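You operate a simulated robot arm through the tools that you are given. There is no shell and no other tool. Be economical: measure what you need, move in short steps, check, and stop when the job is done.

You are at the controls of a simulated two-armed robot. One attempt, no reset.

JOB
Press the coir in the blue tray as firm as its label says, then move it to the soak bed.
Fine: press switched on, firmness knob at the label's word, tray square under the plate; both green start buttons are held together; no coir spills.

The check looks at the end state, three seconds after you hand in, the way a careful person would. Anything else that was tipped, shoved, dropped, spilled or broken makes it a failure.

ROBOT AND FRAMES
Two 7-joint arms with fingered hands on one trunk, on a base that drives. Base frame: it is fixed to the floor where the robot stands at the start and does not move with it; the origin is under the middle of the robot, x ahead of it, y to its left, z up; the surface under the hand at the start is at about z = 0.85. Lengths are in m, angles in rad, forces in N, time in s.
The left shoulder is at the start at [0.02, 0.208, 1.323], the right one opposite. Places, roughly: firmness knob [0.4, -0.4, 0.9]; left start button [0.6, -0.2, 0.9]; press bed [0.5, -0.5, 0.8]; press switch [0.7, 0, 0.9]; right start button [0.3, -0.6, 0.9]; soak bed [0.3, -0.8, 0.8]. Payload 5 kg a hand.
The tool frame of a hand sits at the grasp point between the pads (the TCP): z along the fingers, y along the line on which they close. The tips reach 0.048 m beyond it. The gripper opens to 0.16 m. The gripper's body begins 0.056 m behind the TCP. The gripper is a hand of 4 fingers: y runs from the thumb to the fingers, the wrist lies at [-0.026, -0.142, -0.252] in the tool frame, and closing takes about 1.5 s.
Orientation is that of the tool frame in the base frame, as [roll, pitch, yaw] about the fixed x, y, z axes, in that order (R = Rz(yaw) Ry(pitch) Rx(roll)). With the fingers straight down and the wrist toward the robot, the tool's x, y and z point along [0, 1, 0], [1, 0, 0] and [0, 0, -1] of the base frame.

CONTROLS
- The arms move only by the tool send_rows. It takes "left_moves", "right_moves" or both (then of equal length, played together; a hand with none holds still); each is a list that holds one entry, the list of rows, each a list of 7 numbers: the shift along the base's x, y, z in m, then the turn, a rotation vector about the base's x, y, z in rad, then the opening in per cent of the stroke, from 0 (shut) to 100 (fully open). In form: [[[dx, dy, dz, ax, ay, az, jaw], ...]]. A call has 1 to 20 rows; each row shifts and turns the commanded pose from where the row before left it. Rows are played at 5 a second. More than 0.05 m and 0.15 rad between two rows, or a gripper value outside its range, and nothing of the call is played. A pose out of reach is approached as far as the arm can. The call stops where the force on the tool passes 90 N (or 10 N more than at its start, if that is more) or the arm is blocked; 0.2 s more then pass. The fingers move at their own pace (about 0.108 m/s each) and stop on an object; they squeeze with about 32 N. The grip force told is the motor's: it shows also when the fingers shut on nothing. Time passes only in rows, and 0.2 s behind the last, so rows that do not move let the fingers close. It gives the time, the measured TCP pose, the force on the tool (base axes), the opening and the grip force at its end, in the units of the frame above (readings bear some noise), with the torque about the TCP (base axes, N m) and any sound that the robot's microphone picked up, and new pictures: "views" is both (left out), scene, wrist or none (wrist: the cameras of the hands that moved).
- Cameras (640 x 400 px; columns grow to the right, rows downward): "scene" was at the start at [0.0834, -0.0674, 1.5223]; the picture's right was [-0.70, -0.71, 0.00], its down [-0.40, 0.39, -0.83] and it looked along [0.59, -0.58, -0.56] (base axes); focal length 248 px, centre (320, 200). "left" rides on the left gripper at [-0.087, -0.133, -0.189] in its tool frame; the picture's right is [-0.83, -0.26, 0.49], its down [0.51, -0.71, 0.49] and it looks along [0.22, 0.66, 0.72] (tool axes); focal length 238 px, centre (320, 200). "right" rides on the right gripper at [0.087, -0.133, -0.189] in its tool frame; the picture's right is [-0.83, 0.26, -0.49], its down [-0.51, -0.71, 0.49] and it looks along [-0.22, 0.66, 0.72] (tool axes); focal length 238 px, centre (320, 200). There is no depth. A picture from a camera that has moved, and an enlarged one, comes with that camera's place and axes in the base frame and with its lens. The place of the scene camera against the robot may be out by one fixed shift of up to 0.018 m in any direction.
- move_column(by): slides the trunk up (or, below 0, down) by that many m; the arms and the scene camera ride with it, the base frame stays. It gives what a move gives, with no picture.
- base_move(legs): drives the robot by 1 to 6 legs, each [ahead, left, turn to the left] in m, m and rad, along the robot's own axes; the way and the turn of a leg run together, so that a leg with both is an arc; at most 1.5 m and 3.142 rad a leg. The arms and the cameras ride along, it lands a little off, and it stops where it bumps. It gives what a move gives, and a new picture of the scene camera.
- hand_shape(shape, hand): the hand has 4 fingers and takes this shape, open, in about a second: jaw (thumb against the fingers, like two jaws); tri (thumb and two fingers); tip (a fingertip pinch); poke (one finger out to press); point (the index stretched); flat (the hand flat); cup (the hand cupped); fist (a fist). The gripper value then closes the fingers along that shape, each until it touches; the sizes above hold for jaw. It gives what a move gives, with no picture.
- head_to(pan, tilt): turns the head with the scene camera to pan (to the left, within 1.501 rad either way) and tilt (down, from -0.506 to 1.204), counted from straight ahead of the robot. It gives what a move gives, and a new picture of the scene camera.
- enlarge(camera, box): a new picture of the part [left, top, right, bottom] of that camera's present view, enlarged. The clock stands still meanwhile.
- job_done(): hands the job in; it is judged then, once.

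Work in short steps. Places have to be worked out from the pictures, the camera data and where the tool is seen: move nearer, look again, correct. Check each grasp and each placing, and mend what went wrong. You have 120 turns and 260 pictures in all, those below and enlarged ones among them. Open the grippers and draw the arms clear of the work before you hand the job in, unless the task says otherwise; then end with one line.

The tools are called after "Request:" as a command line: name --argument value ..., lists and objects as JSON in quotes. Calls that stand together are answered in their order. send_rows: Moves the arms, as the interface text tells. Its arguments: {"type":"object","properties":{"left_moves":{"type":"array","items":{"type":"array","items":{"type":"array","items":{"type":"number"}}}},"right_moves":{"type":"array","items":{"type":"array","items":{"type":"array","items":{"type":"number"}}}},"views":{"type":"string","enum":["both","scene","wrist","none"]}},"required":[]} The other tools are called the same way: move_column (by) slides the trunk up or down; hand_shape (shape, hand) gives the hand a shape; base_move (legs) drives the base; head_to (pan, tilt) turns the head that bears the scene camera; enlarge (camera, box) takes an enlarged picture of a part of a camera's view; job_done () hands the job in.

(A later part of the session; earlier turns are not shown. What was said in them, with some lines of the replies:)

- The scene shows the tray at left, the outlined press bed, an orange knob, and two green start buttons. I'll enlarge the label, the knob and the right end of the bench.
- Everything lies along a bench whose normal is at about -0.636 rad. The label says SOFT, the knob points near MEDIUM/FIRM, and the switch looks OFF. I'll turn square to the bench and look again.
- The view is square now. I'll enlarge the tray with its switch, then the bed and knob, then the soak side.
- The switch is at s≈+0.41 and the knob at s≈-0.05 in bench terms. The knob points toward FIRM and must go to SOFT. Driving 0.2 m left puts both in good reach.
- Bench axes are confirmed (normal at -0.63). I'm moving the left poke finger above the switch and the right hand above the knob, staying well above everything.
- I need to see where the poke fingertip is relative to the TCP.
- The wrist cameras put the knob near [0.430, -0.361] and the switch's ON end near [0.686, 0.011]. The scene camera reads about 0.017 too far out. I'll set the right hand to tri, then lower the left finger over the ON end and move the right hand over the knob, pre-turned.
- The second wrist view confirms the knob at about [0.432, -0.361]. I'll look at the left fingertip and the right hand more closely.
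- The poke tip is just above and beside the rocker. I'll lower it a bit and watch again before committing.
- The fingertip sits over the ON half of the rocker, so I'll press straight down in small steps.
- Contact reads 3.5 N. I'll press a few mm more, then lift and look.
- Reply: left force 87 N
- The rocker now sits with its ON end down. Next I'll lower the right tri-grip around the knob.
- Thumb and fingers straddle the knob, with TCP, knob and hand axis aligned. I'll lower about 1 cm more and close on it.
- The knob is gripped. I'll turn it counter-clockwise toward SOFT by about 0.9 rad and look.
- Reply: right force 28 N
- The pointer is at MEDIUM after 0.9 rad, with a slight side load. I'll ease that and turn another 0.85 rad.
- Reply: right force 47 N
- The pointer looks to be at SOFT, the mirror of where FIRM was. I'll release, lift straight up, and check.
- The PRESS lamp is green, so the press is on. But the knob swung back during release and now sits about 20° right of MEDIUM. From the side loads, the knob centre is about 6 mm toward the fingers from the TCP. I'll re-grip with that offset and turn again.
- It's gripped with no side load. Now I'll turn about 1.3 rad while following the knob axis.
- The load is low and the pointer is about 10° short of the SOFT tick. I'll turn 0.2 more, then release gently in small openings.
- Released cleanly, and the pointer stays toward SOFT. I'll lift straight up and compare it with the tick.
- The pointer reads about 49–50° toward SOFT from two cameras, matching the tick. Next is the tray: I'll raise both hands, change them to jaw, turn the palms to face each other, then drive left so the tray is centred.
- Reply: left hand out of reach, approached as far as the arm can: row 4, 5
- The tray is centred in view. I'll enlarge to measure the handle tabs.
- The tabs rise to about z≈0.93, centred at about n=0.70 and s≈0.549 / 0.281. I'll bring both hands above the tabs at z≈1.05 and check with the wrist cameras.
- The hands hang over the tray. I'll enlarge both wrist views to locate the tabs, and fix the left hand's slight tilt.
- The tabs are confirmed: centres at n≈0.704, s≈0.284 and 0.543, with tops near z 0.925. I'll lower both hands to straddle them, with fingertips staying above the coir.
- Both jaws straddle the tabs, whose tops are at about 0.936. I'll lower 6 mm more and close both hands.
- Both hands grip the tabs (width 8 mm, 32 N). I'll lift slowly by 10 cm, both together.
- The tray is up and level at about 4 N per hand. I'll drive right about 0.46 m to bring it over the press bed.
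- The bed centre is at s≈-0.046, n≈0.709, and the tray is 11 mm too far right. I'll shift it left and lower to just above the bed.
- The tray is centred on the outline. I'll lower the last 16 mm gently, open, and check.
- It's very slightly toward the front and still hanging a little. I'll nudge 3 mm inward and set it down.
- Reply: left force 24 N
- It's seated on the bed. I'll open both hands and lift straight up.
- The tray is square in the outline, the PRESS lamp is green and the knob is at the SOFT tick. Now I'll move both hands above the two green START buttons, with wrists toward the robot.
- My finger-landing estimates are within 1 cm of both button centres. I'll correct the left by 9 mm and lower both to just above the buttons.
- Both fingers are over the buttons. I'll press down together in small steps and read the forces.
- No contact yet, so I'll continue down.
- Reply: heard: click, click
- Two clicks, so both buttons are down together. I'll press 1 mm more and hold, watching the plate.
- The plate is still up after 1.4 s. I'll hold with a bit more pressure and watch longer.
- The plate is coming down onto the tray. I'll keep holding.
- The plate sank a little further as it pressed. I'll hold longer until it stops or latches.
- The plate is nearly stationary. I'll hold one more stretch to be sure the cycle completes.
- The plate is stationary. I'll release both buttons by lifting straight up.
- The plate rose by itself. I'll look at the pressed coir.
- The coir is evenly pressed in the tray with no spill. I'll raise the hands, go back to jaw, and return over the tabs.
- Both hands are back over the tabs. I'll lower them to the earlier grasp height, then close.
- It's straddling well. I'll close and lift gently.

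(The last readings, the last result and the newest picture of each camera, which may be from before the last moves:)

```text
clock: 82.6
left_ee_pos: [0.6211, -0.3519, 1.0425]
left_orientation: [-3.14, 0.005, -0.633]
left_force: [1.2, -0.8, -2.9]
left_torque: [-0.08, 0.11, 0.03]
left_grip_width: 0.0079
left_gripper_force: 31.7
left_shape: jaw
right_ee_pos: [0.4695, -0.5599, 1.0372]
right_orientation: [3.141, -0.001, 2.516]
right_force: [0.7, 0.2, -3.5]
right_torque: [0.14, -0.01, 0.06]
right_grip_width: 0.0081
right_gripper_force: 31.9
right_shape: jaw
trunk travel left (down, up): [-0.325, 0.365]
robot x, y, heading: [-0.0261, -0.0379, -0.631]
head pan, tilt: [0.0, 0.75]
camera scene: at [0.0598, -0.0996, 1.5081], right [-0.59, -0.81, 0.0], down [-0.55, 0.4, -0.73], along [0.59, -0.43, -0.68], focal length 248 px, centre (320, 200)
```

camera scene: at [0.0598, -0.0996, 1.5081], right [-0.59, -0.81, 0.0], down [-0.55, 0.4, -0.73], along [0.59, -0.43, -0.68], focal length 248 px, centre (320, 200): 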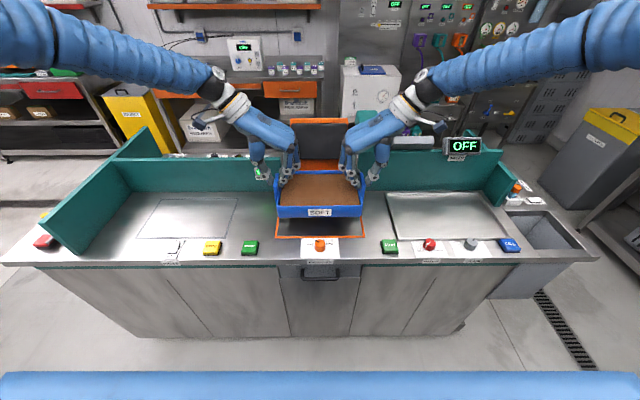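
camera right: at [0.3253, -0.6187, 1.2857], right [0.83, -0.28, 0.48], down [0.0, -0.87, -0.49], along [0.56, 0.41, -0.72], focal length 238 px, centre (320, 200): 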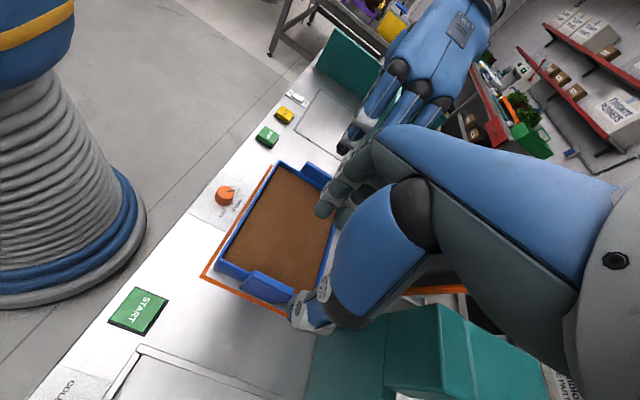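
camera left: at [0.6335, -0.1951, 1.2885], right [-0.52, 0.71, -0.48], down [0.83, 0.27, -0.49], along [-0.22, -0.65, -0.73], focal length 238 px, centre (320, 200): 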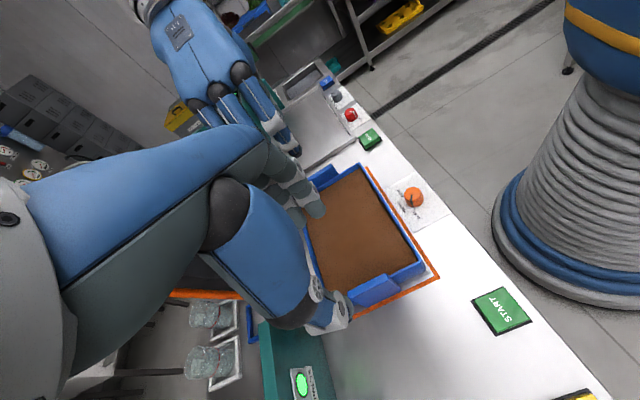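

The tray is lifted with even load. The soak bed spans s≈-0.31 to -0.71, centred near s=-0.51, n=0.718. I'll drive right 0.455 m.

Request:
base_move --legs '[[0, -0.23, 0], [0, -0.225, 0]]'

Request:
enlarge --camera "scene" --box '[220, 140, 420, 270]'

```text
clock: 85.6
left_ee_pos: [0.3534, -0.7172, 1.043]
left_orientation: [-3.142, 0.007, -0.633]
left_force: [-1.1, -3.2, -3.1]
left_torque: [-0.09, 0.06, 0.03]
left_grip_width: 0.0072
left_gripper_force: 32.2
left_shape: jaw
right_ee_pos: [0.2016, -0.9254, 1.0372]
right_orientation: [-3.141, -0.001, 2.516]
right_force: [0.6, 1.1, -3.0]
right_torque: [0.18, -0.11, 0.04]
right_grip_width: 0.008
right_gripper_force: 31.8
right_shape: jaw
trunk travel left (down, up): [-0.325, 0.365]
robot x, y, heading: [-0.2948, -0.4006, -0.626]
head pan, tilt: [0.0, 0.75]
camera scene: at [-0.2089, -0.4654, 1.5082], right [-0.59, -0.81, 0.0], down [-0.55, 0.4, -0.73], along [0.59, -0.43, -0.68], focal length 248 px, centre (320, 200)
```

scene: 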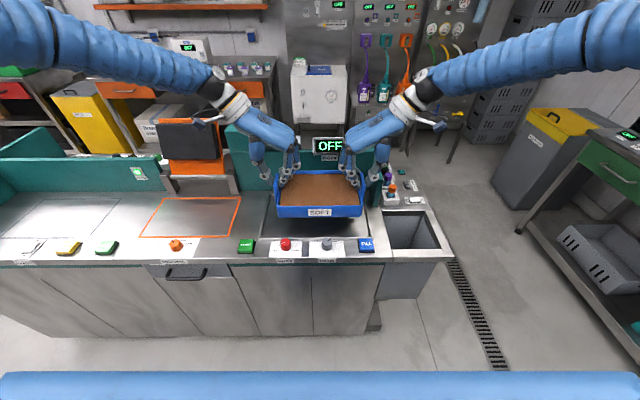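

```text
3.08 times, centred on (320, 205) of scene
camera zoom: at [-0.2089, -0.4654, 1.5082], right [-0.59, -0.81, 0.0], down [-0.55, 0.4, -0.73], along [0.59, -0.43, -0.68], focal length 763 px, centre (320, 185)
```

zoom: 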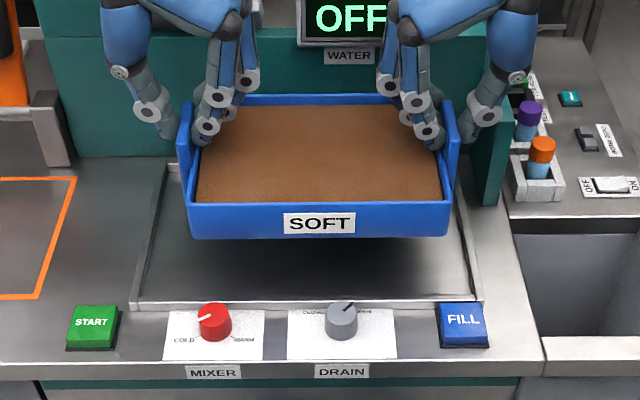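

The bed centre is at s≈-0.485, n≈0.72. I'll shift the tray about 22 mm left and 10 mm inward, clear of the right partition, then lower to just above the bed.

Request:
send_rows --left_moves '[[[0.0106, 0.006, 0, 0, 0, 0, 0], [0.0105, 0.0059, 0, 0, 0, 0, 0], [0, 0, -0.015, 0, 0, 0, 0], [0, 0, -0.015, 0, 0, 0, 0], [0, 0, -0.015, 0, 0, 0, 0], [0, 0, -0.01, 0, 0, 0, 0], [0, 0, 0, 0, 0, 0, 0]]]' --right_moves '[[[0.0106, 0.006, 0, 0, 0, 0, 0], [0.0105, 0.0059, 0, 0, 0, 0, 0], [0, 0, -0.015, 0, 0, 0, 0], [0, 0, -0.015, 0, 0, 0, 0], [0, 0, -0.015, 0, 0, 0, 0], [0, 0, -0.01, 0, 0, 0, 0], [0, 0, 0, 0, 0, 0, 0]]]' --views "none"

Request:
enlarge --camera "scene" --box '[240, 140, 420, 260]'

Request:
enlarge --camera "right" --box '[170, 100, 490, 380]'

Request:
enlarge --camera "left" --box '[170, 100, 490, 380]'

```text
clock: 87.2
left_ee_pos: [0.3754, -0.705, 0.9864]
left_orientation: [-3.14, 0.007, -0.633]
left_force: [1.1, -0.5, -2.9]
left_torque: [-0.07, 0.04, 0.05]
left_grip_width: 0.0076
left_gripper_force: 31.8
left_shape: jaw
right_ee_pos: [0.2229, -0.9133, 0.982]
right_orientation: [-3.141, 0.0, 2.516]
right_force: [-0.9, -0.1, -3.7]
right_torque: [0.07, -0.06, 0.03]
right_grip_width: 0.0079
right_gripper_force: 32.2
right_shape: jaw
trunk travel left (down, up): [-0.325, 0.365]
robot x, y, heading: [-0.2902, -0.4036, -0.632]
head pan, tilt: [0.0, 0.75]
```

```text
3.33 times, centred on (330, 200) of scene
camera zoom: at [-0.2085, -0.4645, 1.5083], right [-0.59, -0.81, 0.0], down [-0.55, 0.4, -0.73], along [0.59, -0.43, -0.68], focal length 826 px, centre (287, 200)
```

zoom: 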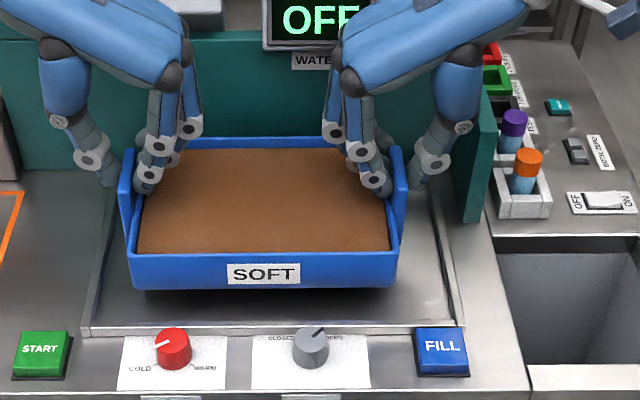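

```text
1.43 times, centred on (330, 240) of right
camera zoom: at [0.0754, -0.9691, 1.1707], right [0.83, -0.28, 0.49], down [0.0, -0.87, -0.49], along [0.56, 0.4, -0.72], focal length 340 px, centre (306, 143)
```

zoom: 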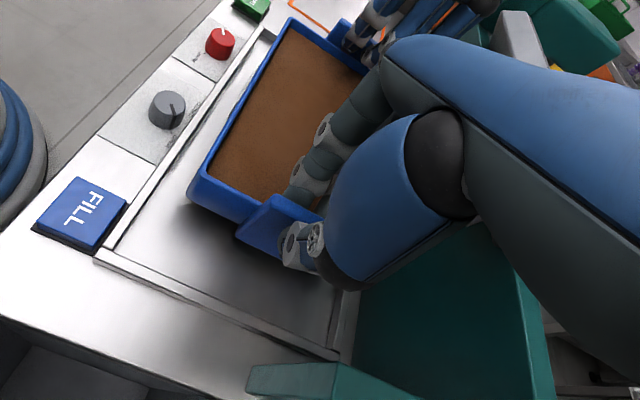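

```text
1.43 times, centred on (330, 240) of left
camera zoom: at [0.3848, -0.5479, 1.1778], right [-0.52, 0.7, -0.48], down [0.83, 0.27, -0.49], along [-0.22, -0.65, -0.72], focal length 340 px, centre (306, 143)
```

zoom: 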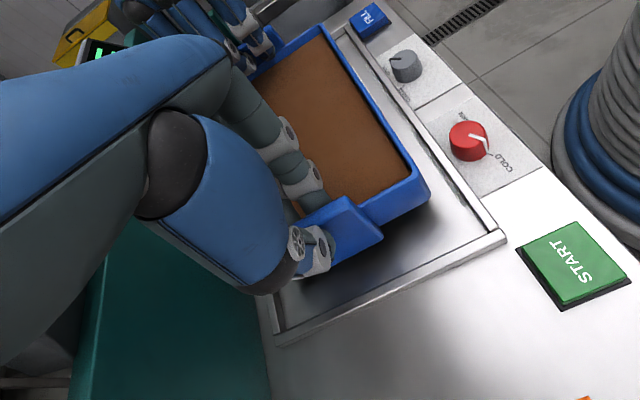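

Clear all round. I'll shift 8 mm right for centring and lower until the bed takes the weight.

Request:
send_rows --left_moves '[[[-0.0047, -0.0065, -0.008, 0, 0, 0, 0], [0, 0, -0.01, 0, 0, 0, 0], [0, 0, -0.007, 0, 0, 0, 0], [0, 0, -0.003, 0, 0, 0, 0], [0, 0, -0.002, 0, 0, 0, 0]]]' --right_moves '[[[-0.0047, -0.0065, -0.008, 0, 0, 0, 0], [0, 0, -0.01, 0, 0, 0, 0], [0, 0, -0.007, 0, 0, 0, 0], [0, 0, -0.003, 0, 0, 0, 0], [0, 0, -0.002, 0, 0, 0, 0]]]' --views "none"

Request:
enlarge --camera "scene" --box '[240, 140, 420, 260]'

```text
clock: 88.4
left_ee_pos: [0.3709, -0.7119, 0.9571]
left_orientation: [-3.141, 0.006, -0.632]
left_force: [1.4, 2.2, -2.6]
left_torque: [0.05, 0.02, 0.0]
left_grip_width: 0.0075
left_gripper_force: 31.8
left_shape: jaw
right_ee_pos: [0.218, -0.9185, 0.9522]
right_orientation: [-3.141, 0.001, 2.517]
right_force: [-1.6, -1.8, -2.7]
right_torque: [-0.02, 0.0, 0.01]
right_grip_width: 0.008
right_gripper_force: 31.9
right_shape: jaw
trunk travel left (down, up): [-0.325, 0.365]
robot x, y, heading: [-0.2961, -0.4038, -0.628]
head pan, tilt: [0.0, 0.75]
```

```text
3.33 times, centred on (330, 200) of scene
camera zoom: at [-0.2082, -0.4647, 1.5082], right [-0.59, -0.81, 0.0], down [-0.55, 0.4, -0.73], along [0.59, -0.43, -0.68], focal length 826 px, centre (287, 200)
```

zoom: 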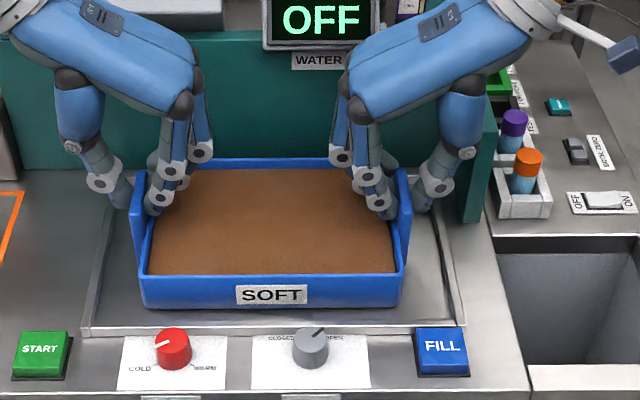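

Almost down, with the weight still on the hands. I'll continue in 2 mm steps.

Request:
send_rows --left_moves '[[[0, 0, -0.002, 0, 0, 0, 0], [0, 0, -0.002, 0, 0, 0, 0], [0, 0, 0, 0, 0, 0, 0]]]' --right_moves '[[[0, 0, -0.002, 0, 0, 0, 0], [0, 0, -0.002, 0, 0, 0, 0], [0, 0, 0, 0, 0, 0, 0]]]' --views "none"

```text
clock: 89.2
left_ee_pos: [0.3711, -0.712, 0.9559]
left_orientation: [-3.14, 0.003, -0.634]
left_force: [6.4, 1.5, 12.5]
left_torque: [0.08, -0.22, -0.02]
left_grip_width: 0.0079
left_gripper_force: 32.4
left_shape: jaw
right_ee_pos: [0.2177, -0.9196, 0.9512]
right_orientation: [3.14, 0.002, 2.514]
right_force: [-6.5, -4.7, 14.6]
right_torque: [-0.17, 0.22, -0.03]
right_grip_width: 0.0081
right_gripper_force: 32.6
right_shape: jaw
trunk travel left (down, up): [-0.325, 0.365]
robot x, y, heading: [-0.2948, -0.4051, -0.631]
head pan, tilt: [0.0, 0.75]
```

The tray is seated on the soak bed. I'll open modestly, lift straight up, and look.

Request:
send_rows --left_moves '[[[0, 0, 0.002, 0, 0, 0, 10], [0, 0, 0, 0, 0, 0, 25], [0, 0, 0, 0, 0, 0, 35], [0, 0, 0, 0, 0, 0, 35], [0, 0, 0.03, 0, 0, 0, 35], [0, 0, 0.045, 0, 0, 0, 35], [0, 0, 0.045, 0, 0, 0, 35], [0, 0, 0.045, 0, 0, 0, 35]]]' --right_moves '[[[0, 0, 0.002, 0, 0, 0, 10], [0, 0, 0, 0, 0, 0, 25], [0, 0, 0, 0, 0, 0, 35], [0, 0, 0, 0, 0, 0, 35], [0, 0, 0.03, 0, 0, 0, 35], [0, 0, 0.045, 0, 0, 0, 35], [0, 0, 0.045, 0, 0, 0, 35], [0, 0, 0.045, 0, 0, 0, 35]]]' --views "scene"

Request:
enlarge --camera "scene" --box '[240, 140, 420, 260]'

```text
clock: 91.0
left_ee_pos: [0.3683, -0.7096, 1.1235]
left_orientation: [-3.139, 0.005, -0.633]
left_force: [-1.5, 0.4, -0.6]
left_torque: [-0.1, -0.13, 0.03]
left_grip_width: 0.0558
left_gripper_force: 0.1
left_shape: jaw
right_ee_pos: [0.2164, -0.9198, 1.1184]
right_orientation: [-3.14, 0.002, 2.517]
right_force: [-0.9, 1.4, -0.6]
right_torque: [-0.08, -0.15, -0.03]
right_grip_width: 0.0557
right_gripper_force: 0.1
right_shape: jaw
trunk travel left (down, up): [-0.325, 0.365]
robot x, y, heading: [-0.2929, -0.4041, -0.628]
head pan, tilt: [0.0, 0.75]
camera scene: at [-0.2109, -0.4629, 1.5086], right [-0.59, -0.81, 0.0], down [-0.55, 0.4, -0.73], along [0.59, -0.43, -0.68], focal length 248 px, centre (320, 200)
```

scene: 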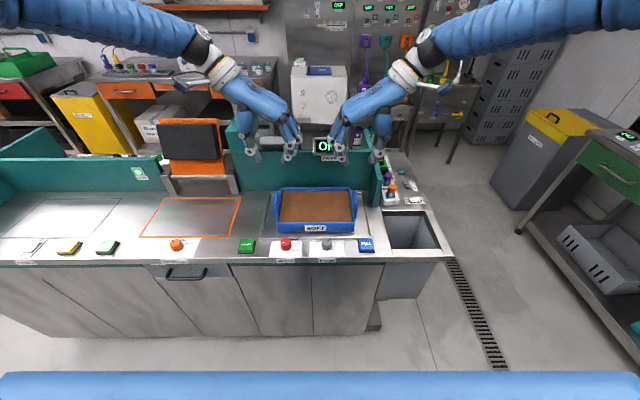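

```text
3.33 times, centred on (330, 200) of scene
camera zoom: at [-0.2109, -0.4629, 1.5086], right [-0.59, -0.81, 0.0], down [-0.55, 0.4, -0.73], along [0.59, -0.43, -0.68], focal length 826 px, centre (287, 200)
```

zoom: 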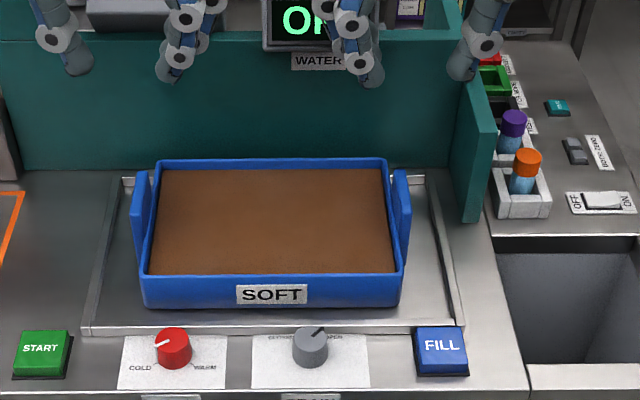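

The tray sits flat and square in the soak bed with nothing spilled. I'll draw the arms up and back, opening the hands.

Request:
send_rows --left_moves '[[[-0.03, 0.022, 0.015, 0, 0, 0, 60], [-0.03, 0.022, 0.015, 0, 0, 0, 100], [-0.03, 0.022, 0.01, 0, 0, 0, 100], [-0.03, 0.022, 0.01, 0, 0, 0, 100], [0, 0, 0, 0, 0, 0, 100]]]' --right_moves '[[[-0.03, 0.022, 0.015, 0, 0, 0, 60], [-0.03, 0.022, 0.015, 0, 0, 0, 100], [-0.03, 0.022, 0.01, 0, 0, 0, 100], [-0.03, 0.022, 0.01, 0, 0, 0, 100], [0, 0, 0, 0, 0, 0, 100]]]' --views "scene"

```text
clock: 92.2
left_ee_pos: [0.2541, -0.6237, 1.1702]
left_orientation: [-3.141, 0.007, -0.632]
left_force: [1.8, -0.9, -1.3]
left_torque: [0.11, 0.19, 0.0]
left_grip_width: 0.1598
left_gripper_force: 0.0
left_shape: jaw
right_ee_pos: [0.0979, -0.8342, 1.1642]
right_orientation: [-3.141, -0.002, 2.515]
right_force: [1.6, -2.0, -0.9]
right_torque: [0.14, 0.18, 0.05]
right_grip_width: 0.1594
right_gripper_force: 0.0
right_shape: jaw
trunk travel left (down, up): [-0.325, 0.365]
robot x, y, heading: [-0.2928, -0.4036, -0.623]
head pan, tilt: [0.0, 0.75]
camera scene: at [-0.2056, -0.4664, 1.5079], right [-0.59, -0.81, 0.0], down [-0.55, 0.4, -0.73], along [0.59, -0.43, -0.68], focal length 248 px, centre (320, 200)
```

scene: 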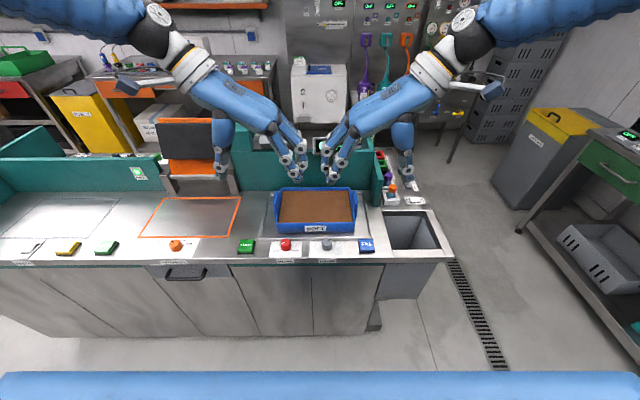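

The arms are clear, the hands are open and the tray is on the soak bed. Handing in.

Request:
job_done

```text
The job is handed in.
```

The coir was pressed with the knob at SOFT, the press on and both START buttons held together; the tray now sits square on the soak bed, with no spill visible.
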